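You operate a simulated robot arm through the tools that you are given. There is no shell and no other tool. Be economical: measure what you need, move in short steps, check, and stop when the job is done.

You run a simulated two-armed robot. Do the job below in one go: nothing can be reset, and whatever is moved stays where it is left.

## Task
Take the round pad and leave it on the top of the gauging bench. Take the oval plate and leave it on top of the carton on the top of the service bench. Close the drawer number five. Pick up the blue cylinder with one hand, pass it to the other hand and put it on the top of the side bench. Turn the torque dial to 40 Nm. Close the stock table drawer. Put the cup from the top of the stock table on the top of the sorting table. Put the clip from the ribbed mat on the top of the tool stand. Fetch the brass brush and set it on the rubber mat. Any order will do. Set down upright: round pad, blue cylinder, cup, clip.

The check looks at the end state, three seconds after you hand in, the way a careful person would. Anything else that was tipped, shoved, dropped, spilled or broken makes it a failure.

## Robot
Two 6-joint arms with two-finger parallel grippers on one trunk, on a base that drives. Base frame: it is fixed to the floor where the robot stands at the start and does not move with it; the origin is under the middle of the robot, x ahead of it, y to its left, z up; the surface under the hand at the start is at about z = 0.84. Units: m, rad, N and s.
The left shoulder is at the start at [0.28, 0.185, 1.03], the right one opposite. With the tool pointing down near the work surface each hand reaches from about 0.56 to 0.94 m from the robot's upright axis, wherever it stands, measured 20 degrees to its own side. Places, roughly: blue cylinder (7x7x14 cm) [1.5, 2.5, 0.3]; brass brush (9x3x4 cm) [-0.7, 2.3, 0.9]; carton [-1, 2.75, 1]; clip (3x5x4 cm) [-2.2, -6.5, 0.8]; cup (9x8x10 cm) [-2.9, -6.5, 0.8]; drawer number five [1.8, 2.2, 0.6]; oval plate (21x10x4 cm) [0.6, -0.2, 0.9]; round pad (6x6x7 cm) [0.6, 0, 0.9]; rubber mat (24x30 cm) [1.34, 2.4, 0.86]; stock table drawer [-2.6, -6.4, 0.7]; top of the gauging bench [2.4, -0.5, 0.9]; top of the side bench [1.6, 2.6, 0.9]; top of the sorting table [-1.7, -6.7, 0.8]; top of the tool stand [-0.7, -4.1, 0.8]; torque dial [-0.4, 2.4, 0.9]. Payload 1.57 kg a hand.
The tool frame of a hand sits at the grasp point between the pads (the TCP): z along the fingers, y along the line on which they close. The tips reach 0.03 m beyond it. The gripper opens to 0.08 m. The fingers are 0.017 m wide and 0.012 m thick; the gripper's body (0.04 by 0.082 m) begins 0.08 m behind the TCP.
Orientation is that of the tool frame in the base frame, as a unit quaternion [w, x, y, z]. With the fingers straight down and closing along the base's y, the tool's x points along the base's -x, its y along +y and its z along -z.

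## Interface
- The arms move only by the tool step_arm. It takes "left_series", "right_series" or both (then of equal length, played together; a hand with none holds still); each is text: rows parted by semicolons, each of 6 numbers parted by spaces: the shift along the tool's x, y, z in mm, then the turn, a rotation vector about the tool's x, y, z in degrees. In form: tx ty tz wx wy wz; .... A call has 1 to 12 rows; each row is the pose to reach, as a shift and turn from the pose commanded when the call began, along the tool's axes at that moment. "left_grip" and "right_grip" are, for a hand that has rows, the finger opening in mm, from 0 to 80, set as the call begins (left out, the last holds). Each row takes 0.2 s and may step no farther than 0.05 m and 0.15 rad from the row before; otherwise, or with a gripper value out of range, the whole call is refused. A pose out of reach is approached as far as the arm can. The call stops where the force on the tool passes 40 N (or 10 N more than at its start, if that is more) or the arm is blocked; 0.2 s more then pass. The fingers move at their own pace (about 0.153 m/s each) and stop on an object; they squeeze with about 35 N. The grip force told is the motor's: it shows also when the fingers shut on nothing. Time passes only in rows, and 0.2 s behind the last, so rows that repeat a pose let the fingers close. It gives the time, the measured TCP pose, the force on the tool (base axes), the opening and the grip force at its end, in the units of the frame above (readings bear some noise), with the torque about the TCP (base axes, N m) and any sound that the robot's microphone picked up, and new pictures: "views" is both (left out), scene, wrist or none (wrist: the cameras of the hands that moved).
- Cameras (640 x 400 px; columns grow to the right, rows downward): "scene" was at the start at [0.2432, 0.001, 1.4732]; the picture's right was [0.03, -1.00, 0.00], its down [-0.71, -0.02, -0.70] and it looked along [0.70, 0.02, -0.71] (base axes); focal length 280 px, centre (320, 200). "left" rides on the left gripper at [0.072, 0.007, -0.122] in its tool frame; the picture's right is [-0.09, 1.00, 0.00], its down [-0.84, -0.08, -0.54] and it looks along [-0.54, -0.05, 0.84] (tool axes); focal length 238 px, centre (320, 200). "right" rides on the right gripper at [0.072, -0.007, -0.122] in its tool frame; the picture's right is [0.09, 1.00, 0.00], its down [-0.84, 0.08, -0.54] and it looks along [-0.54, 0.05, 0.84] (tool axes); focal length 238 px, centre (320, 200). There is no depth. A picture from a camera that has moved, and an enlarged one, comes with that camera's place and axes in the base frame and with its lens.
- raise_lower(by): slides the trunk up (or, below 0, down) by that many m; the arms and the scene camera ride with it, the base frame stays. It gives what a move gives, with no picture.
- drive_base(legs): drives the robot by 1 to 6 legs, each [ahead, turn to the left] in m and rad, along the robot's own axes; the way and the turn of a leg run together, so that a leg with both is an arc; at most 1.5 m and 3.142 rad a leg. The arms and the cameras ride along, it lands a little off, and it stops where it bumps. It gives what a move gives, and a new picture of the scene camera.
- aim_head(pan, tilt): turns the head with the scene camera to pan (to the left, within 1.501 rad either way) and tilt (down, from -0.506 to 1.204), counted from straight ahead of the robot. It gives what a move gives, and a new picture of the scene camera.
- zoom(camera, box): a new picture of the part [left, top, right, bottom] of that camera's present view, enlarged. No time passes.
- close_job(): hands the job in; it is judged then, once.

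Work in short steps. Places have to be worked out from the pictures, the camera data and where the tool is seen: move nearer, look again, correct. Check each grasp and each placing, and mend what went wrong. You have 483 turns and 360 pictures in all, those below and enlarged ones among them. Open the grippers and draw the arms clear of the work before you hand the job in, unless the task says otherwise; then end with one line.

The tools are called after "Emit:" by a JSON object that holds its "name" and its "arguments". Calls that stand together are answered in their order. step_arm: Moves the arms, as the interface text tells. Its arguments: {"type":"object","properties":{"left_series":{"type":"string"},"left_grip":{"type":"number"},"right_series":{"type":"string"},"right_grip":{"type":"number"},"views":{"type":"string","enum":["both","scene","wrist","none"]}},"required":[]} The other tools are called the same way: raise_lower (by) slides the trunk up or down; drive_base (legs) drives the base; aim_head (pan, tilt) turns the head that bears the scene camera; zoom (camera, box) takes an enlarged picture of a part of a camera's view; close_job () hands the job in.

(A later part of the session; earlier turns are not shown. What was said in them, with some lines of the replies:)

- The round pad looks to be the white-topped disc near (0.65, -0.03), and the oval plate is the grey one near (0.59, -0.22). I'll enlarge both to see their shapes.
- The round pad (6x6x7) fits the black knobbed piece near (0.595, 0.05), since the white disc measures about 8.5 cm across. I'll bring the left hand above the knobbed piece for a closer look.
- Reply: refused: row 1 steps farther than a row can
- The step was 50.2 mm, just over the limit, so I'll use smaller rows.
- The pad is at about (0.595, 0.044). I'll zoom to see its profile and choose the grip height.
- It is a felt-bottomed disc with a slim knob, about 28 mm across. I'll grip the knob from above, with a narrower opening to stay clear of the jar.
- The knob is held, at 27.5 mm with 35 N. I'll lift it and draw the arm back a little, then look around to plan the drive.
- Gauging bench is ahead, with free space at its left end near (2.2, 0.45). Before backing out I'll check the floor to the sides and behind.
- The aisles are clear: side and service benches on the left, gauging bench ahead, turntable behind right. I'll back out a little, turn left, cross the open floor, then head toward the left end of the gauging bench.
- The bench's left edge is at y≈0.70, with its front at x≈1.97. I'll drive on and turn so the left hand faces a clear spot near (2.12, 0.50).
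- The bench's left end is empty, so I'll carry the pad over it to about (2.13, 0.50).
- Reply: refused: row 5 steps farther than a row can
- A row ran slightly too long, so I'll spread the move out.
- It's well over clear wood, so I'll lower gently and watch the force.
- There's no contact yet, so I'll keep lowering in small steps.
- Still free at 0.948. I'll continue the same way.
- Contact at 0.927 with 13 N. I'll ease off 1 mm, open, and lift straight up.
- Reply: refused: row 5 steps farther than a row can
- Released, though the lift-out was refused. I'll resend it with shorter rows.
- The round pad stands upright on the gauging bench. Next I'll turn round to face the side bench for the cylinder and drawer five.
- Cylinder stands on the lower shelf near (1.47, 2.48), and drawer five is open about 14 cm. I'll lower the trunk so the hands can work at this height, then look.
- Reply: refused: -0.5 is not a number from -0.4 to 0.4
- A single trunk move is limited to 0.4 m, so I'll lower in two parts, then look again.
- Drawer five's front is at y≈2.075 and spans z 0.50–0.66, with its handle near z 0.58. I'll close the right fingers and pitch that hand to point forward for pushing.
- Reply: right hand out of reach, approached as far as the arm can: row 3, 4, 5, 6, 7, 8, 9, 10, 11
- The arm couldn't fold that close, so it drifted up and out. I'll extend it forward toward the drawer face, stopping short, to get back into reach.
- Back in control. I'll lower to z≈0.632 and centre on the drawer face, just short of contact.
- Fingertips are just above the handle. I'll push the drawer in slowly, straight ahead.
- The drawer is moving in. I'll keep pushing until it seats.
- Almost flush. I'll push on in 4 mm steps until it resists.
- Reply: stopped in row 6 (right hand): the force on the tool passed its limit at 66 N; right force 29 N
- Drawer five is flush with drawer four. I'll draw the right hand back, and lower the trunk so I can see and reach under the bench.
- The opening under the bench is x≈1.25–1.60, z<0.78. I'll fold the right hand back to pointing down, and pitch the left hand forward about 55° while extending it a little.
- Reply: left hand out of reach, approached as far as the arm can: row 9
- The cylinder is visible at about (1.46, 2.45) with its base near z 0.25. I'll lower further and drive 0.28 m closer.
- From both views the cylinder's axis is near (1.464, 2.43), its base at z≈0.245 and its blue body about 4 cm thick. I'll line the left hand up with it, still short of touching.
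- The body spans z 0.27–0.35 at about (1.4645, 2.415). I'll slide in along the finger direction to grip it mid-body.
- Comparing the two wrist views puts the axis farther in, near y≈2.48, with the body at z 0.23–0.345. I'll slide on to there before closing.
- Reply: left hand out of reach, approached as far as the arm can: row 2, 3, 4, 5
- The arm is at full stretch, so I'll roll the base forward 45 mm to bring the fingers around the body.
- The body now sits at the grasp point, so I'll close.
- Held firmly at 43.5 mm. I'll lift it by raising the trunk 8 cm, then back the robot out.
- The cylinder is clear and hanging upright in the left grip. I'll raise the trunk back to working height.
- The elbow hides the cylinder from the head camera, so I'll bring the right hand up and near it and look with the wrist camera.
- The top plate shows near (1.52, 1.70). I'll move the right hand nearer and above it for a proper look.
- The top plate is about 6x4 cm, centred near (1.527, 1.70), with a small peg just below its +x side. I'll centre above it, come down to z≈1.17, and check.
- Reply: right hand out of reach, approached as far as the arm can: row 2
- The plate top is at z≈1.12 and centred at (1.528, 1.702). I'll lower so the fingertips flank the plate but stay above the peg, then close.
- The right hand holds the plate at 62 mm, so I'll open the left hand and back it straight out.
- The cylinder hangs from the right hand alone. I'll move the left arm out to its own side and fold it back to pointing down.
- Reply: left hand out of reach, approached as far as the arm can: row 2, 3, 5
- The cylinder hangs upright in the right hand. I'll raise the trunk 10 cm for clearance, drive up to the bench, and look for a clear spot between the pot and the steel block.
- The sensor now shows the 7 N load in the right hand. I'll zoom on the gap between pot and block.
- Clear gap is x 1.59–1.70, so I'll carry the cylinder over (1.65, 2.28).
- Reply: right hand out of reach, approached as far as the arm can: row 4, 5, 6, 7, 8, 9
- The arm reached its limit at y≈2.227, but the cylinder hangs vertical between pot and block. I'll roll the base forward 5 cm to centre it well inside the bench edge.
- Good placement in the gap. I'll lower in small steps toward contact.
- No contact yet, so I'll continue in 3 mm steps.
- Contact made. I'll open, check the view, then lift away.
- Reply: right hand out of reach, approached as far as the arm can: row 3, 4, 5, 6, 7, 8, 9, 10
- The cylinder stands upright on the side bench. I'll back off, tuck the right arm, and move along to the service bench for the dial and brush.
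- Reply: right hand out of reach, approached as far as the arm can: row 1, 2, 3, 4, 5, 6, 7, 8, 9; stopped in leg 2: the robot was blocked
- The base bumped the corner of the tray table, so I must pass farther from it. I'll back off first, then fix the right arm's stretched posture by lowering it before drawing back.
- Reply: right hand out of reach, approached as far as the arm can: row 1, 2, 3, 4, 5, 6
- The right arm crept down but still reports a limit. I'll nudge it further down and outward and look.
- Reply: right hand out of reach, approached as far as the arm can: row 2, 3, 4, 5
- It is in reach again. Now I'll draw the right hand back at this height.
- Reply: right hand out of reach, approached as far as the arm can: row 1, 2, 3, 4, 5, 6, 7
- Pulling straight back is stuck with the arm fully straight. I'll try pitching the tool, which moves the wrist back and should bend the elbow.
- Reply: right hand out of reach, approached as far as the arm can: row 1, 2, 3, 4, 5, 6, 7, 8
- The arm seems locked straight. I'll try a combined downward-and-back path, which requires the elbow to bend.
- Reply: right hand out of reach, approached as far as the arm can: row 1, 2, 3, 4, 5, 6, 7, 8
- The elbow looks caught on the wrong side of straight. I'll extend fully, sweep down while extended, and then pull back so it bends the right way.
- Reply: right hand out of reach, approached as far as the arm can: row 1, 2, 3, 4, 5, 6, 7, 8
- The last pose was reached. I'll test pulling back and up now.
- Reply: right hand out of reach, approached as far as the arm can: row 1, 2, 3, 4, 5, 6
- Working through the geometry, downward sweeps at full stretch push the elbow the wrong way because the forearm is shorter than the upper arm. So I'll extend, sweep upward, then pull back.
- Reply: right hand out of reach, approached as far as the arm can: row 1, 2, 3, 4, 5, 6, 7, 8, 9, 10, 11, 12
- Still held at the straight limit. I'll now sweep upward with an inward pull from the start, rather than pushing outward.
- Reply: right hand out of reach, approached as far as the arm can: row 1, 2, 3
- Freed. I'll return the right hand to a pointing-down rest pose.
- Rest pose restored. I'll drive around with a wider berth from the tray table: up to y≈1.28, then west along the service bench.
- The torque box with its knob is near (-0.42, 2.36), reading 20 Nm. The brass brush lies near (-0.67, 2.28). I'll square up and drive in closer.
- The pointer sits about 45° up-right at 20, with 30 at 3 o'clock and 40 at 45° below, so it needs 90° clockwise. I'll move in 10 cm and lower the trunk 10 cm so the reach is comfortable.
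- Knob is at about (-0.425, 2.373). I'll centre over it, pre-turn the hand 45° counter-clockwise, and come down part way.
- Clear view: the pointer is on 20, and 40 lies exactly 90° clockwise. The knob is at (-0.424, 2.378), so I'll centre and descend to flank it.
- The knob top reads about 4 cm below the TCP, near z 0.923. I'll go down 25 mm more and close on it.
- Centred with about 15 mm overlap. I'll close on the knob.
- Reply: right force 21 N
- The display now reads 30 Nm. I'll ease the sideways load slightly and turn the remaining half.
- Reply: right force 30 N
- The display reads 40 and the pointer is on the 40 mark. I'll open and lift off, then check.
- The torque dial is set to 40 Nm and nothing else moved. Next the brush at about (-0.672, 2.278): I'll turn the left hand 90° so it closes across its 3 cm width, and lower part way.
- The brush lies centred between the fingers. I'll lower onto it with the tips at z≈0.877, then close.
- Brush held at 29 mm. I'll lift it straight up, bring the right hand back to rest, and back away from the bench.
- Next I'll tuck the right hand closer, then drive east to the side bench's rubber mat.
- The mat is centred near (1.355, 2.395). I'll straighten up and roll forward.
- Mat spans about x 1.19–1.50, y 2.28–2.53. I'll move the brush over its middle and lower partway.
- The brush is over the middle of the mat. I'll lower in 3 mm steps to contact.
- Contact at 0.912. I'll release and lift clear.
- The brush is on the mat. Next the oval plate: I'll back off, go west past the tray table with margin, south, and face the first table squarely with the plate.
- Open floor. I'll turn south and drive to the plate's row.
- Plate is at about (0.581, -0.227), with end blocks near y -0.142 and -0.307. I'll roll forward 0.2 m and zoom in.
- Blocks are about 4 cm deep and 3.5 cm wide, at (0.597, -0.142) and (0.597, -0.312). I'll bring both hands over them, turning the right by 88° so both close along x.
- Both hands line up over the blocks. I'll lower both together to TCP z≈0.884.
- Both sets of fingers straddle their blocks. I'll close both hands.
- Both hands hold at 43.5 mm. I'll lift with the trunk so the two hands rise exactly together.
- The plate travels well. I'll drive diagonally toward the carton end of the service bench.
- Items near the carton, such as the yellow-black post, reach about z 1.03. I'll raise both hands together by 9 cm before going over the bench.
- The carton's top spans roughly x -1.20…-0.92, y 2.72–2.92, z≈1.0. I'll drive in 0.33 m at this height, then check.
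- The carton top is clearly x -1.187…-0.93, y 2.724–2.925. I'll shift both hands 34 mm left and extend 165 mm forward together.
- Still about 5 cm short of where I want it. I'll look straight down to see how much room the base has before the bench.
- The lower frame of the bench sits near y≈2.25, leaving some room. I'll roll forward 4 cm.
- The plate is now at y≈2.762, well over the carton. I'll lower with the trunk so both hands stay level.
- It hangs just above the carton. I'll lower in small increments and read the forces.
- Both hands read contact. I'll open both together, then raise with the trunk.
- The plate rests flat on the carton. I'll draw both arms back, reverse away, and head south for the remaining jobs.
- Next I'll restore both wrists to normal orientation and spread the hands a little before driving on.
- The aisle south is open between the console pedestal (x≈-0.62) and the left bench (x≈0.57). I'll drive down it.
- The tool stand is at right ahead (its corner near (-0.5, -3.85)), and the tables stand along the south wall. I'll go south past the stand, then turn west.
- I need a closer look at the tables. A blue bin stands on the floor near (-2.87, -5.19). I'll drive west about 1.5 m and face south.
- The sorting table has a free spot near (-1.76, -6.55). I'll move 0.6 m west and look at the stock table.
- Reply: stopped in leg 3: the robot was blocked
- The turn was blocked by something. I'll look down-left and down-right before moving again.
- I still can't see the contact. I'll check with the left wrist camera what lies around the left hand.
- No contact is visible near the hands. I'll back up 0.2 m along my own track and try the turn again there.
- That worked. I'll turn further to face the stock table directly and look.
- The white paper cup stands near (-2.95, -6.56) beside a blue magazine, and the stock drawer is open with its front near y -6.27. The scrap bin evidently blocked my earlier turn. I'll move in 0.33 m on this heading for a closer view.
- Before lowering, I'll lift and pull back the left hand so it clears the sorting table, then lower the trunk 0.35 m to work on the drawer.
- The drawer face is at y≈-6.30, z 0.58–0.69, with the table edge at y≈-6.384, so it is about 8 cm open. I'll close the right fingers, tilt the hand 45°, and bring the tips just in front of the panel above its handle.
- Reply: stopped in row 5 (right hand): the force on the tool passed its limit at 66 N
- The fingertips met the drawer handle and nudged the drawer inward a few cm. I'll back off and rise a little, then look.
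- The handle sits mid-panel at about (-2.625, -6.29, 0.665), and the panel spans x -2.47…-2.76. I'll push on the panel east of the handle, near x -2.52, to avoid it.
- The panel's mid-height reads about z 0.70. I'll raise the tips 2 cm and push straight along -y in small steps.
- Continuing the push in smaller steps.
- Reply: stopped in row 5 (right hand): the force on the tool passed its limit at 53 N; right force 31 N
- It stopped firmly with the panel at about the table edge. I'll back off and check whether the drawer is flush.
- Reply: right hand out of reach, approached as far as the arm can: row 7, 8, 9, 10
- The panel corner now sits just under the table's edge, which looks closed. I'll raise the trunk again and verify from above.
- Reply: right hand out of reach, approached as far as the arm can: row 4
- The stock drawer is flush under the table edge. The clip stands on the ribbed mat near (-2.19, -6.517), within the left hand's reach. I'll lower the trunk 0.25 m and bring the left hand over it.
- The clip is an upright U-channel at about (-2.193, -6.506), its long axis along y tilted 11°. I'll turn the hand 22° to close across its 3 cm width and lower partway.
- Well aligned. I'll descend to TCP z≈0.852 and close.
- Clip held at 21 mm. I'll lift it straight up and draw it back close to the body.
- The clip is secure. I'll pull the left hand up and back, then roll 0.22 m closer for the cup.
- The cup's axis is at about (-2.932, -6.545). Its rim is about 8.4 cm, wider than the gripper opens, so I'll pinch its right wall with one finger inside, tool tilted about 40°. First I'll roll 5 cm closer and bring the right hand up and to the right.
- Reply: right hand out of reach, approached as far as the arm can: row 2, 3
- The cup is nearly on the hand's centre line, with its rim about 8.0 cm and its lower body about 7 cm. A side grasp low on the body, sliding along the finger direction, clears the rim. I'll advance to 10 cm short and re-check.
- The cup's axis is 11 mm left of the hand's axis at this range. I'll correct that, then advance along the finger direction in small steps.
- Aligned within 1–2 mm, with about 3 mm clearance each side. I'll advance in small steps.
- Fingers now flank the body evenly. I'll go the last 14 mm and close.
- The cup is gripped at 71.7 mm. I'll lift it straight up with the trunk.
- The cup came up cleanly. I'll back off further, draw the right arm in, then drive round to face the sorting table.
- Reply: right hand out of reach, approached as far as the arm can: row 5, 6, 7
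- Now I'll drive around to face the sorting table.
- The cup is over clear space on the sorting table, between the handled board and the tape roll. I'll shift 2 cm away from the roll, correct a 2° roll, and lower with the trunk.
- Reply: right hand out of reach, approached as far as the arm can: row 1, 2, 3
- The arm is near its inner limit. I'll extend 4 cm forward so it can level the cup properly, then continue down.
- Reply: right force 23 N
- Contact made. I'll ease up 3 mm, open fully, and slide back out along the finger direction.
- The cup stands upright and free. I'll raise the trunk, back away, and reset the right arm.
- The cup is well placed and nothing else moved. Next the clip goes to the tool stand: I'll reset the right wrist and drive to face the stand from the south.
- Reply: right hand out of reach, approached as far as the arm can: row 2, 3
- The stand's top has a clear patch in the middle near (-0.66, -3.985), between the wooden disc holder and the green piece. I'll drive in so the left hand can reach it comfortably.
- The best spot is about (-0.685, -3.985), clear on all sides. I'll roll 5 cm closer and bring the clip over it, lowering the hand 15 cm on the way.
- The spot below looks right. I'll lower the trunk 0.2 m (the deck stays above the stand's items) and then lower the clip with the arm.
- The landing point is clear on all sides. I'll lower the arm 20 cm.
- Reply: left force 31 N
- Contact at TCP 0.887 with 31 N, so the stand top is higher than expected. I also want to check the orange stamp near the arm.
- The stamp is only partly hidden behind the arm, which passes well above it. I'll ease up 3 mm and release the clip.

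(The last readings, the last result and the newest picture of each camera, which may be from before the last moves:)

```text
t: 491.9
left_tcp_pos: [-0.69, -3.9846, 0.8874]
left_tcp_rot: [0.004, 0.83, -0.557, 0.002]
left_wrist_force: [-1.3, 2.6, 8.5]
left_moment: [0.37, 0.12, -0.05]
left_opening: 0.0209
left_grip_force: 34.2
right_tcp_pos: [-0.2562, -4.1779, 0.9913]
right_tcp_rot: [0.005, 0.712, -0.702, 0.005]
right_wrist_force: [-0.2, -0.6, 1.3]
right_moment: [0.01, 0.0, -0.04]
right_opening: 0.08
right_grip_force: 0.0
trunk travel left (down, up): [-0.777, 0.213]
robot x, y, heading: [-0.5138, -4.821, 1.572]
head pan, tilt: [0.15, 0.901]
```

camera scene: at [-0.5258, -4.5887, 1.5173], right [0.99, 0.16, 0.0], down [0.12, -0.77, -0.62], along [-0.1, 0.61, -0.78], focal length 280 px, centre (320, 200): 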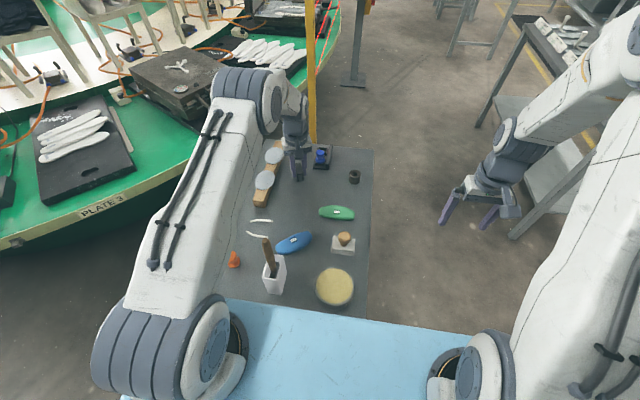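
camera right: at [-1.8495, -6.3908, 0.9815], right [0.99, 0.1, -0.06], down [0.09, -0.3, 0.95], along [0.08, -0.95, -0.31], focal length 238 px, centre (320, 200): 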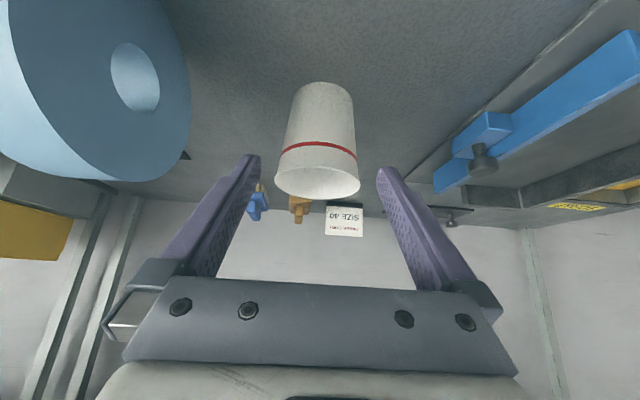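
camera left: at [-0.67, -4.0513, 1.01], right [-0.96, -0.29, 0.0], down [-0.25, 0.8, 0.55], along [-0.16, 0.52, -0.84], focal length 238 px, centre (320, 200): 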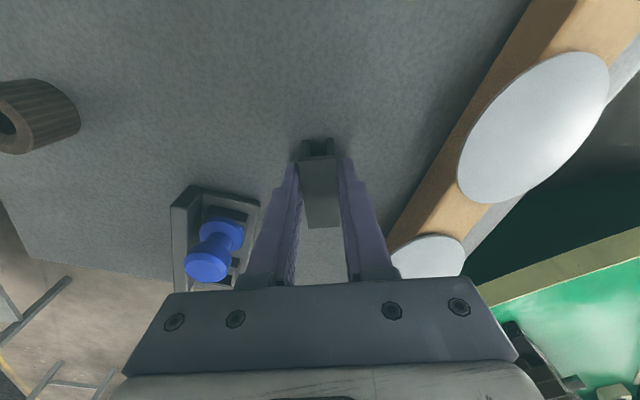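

Still lightly in contact at 8 N, which is right for release. I'll open the fingers and look.

Emit:
{"name": "step_arm", "arguments": {"left_series": "0 0 0 0 0 0;0 0 0 0 0 0", "left_grip": 44, "views": "wrist"}}

Emit:
{"name": "step_arm", "arguments": {"left_series": "0 0 -15 0 0 0;0 0 -40 0 0 0;0 0 -80 0 0 0;0 0 -120 0 0 0;0 0 -165 0 0 0;0 0 -210 0 0 0;0 0 -210 0 0 0"}}

Emit:
{"name": "zoom", "arguments": {"camera": "left", "box": [200, 0, 460, 200]}}

```text
t: 492.5
left_tcp_pos: [-0.6908, -3.9849, 0.8871]
left_tcp_rot: [0.003, 0.83, -0.557, 0.002]
left_wrist_force: [0.7, -0.5, 1.1]
left_moment: [0.06, 0.02, 0.0]
left_opening: 0.0438
left_grip_force: 0.0
right_tcp_pos: [-0.2563, -4.1786, 0.9932]
right_tcp_rot: [0.005, 0.713, -0.701, 0.005]
right_wrist_force: [0.0, 0.4, -1.1]
right_moment: [0.03, 0.0, -0.04]
right_opening: 0.08
right_grip_force: 0.1
trunk travel left (down, up): [-0.777, 0.213]
robot x, y, heading: [-0.516, -4.8194, 1.575]
head pan, tilt: [0.15, 0.901]
camera left: at [-0.6697, -4.0525, 1.0118], right [-0.96, -0.29, 0.0], down [-0.25, 0.81, 0.54], along [-0.16, 0.51, -0.84], focal length 238 px, centre (320, 200)
```

left: 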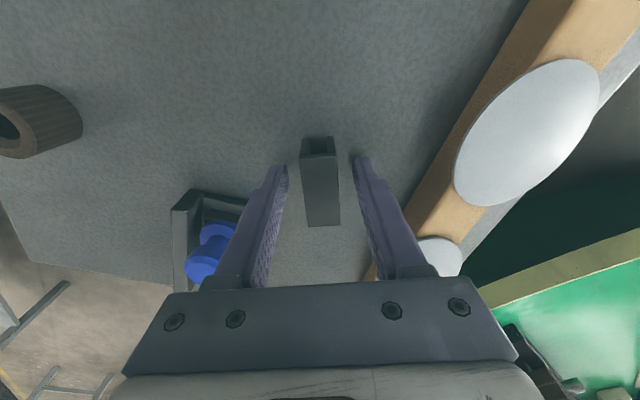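

```text
t: 494.1
left_tcp_pos: [-0.691, -3.981, 1.1002]
left_tcp_rot: [0.002, 0.831, -0.557, 0.001]
left_wrist_force: [0.2, -0.1, 0.5]
left_moment: [0.01, 0.0, 0.01]
left_opening: 0.0439
left_grip_force: 0.0
right_tcp_pos: [-0.2566, -4.1779, 0.9917]
right_tcp_rot: [0.005, 0.712, -0.702, 0.004]
right_wrist_force: [0.3, -1.0, -0.6]
right_moment: [-0.02, 0.02, 0.02]
right_opening: 0.0801
right_grip_force: 0.0
trunk travel left (down, up): [-0.777, 0.213]
robot x, y, heading: [-0.5176, -4.8192, 1.577]
head pan, tilt: [0.15, 0.901]
camera scene: at [-0.526, -4.5876, 1.5167], right [0.99, 0.16, 0.0], down [0.12, -0.77, -0.62], along [-0.1, 0.61, -0.78], focal length 280 px, centre (320, 200)
camera left: at [-0.6695, -4.0492, 1.2241], right [-0.96, -0.29, 0.0], down [-0.25, 0.81, 0.54], along [-0.16, 0.51, -0.84], focal length 238 px, centre (320, 200)
```

scene: 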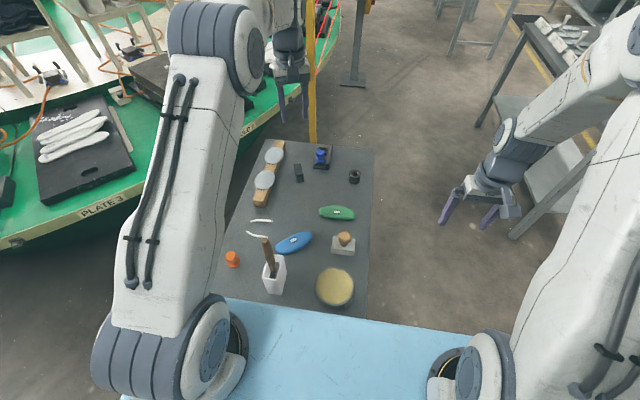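
left: 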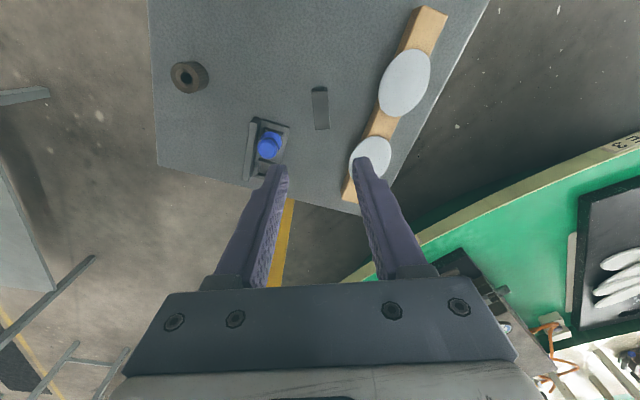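

```text
2.00 times, centred on (330, 100) of left
camera zoom: at [-0.6695, -4.0492, 1.2241], right [-0.96, -0.29, 0.0], down [-0.25, 0.81, 0.54], along [-0.16, 0.51, -0.84], focal length 477 px, centre (300, 400)
```

zoom: 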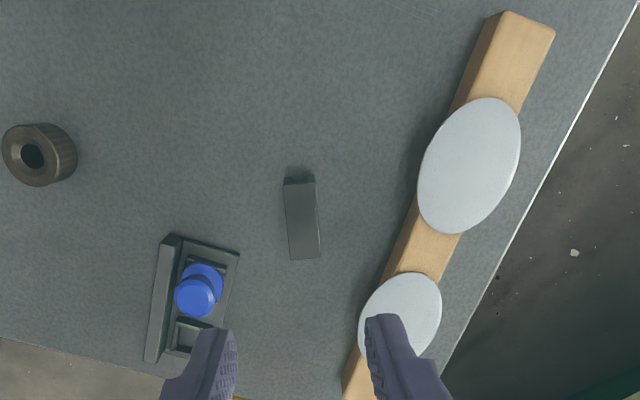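

Emit:
{"name": "zoom", "arguments": {"camera": "scene", "box": [270, 140, 340, 200]}}

Emit:
{"name": "zoom", "arguments": {"camera": "left", "box": [280, 60, 360, 150]}}

```text
6.67 times, centred on (305, 170) of scene
camera zoom: at [-0.526, -4.5876, 1.5167], right [0.99, 0.16, 0.0], down [0.12, -0.77, -0.62], along [-0.1, 0.61, -0.78], focal length 1863 px, centre (420, 400)
```

zoom: 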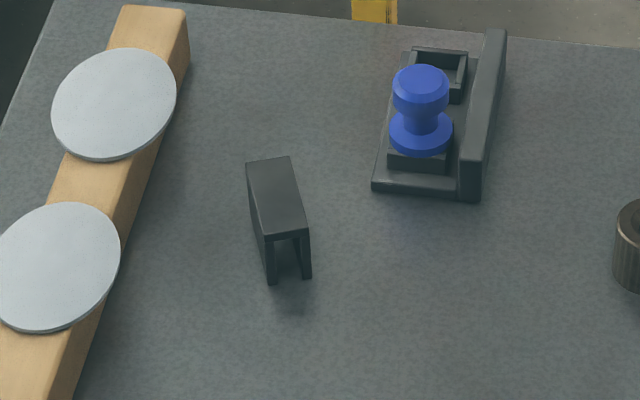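

```text
4.44 times, centred on (320, 105) of left
camera zoom: at [-0.6695, -4.0492, 1.2241], right [-0.96, -0.29, 0.0], down [-0.25, 0.81, 0.54], along [-0.16, 0.51, -0.84], focal length 1059 px, centre (320, 622)
```

zoom: 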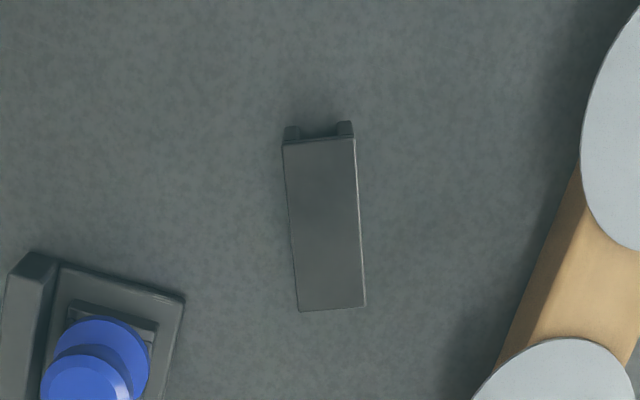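

The clip stands upright on the stand, and all tasks now look complete. I'll raise the trunk well clear of the stick in the holder and back away from the stand.

Emit:
{"name": "raise_lower", "arguments": {"by": 0.2}}

Emit:
{"name": "drive_base", "arguments": {"legs": [[-0.45, 0]]}}

Emit:
{"name": "zoom", "arguments": {"camera": "scene", "box": [220, 80, 400, 220]}}

```text
t: 496.3
left_tcp_pos: [-0.6899, -3.9803, 1.3009]
left_tcp_rot: [0.002, 0.83, -0.557, 0.002]
left_wrist_force: [-0.1, -0.2, 0.6]
left_moment: [0.0, 0.04, 0.02]
left_opening: 0.0437
left_grip_force: 0.0
right_tcp_pos: [-0.256, -4.1788, 1.1916]
right_tcp_rot: [0.005, 0.713, -0.702, 0.006]
right_wrist_force: [1.0, 0.5, 1.1]
right_moment: [0.01, 0.0, 0.0]
right_opening: 0.0797
right_grip_force: 0.1
trunk travel left (down, up): [-0.977, 0.013]
robot x, y, heading: [-0.5158, -4.8195, 1.577]
head pan, tilt: [0.15, 0.901]
```

```text
t: 499.0
left_tcp_pos: [-0.692, -4.4354, 1.2996]
left_tcp_rot: [0.002, 0.833, -0.553, 0.001]
left_wrist_force: [-0.2, 0.7, 0.3]
left_moment: [0.03, 0.0, 0.01]
left_opening: 0.0439
left_grip_force: 0.2
right_tcp_pos: [-0.2574, -4.6302, 1.1922]
right_tcp_rot: [0.004, 0.716, -0.699, 0.005]
right_wrist_force: [-0.6, -0.5, 0.5]
right_moment: [0.03, 0.02, 0.01]
right_opening: 0.0802
right_grip_force: 0.1
trunk travel left (down, up): [-0.977, 0.013]
robot x, y, heading: [-0.51, -5.2753, 1.586]
head pan, tilt: [0.15, 0.901]
camera scene: at [-0.5235, -5.0416, 1.7167], right [0.99, 0.16, 0.0], down [0.13, -0.77, -0.62], along [-0.1, 0.61, -0.78], focal length 280 px, centre (320, 200)
```

scene: 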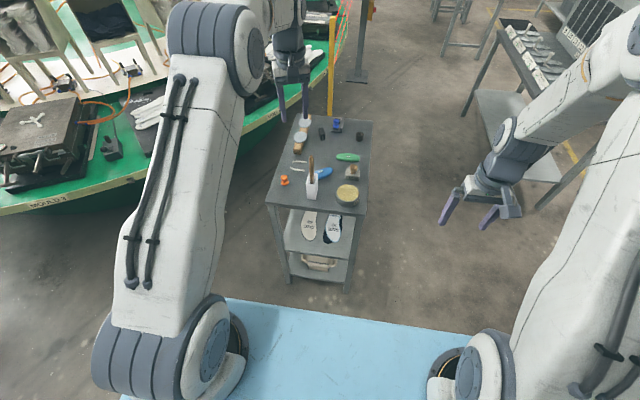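

```text
2.86 times, centred on (310, 150) of scene
camera zoom: at [-0.5235, -5.0416, 1.7167], right [0.99, 0.16, 0.0], down [0.13, -0.77, -0.62], along [-0.1, 0.61, -0.78], focal length 798 px, centre (349, 343)
```

zoom: 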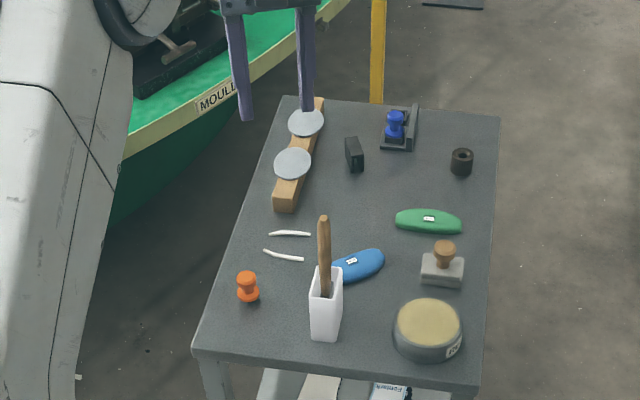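

The stand is tidy, both grippers are open, and the arms are clear of all work. Every placement was checked, so I'm handing in.

Emit:
{"name": "close_job", "arguments": {}}

```text
The job is handed in.
```

All nine tasks are done and the job is handed in. The base bumped the tray table once while driving and probably the scrap bin once; nothing looked moved by either.
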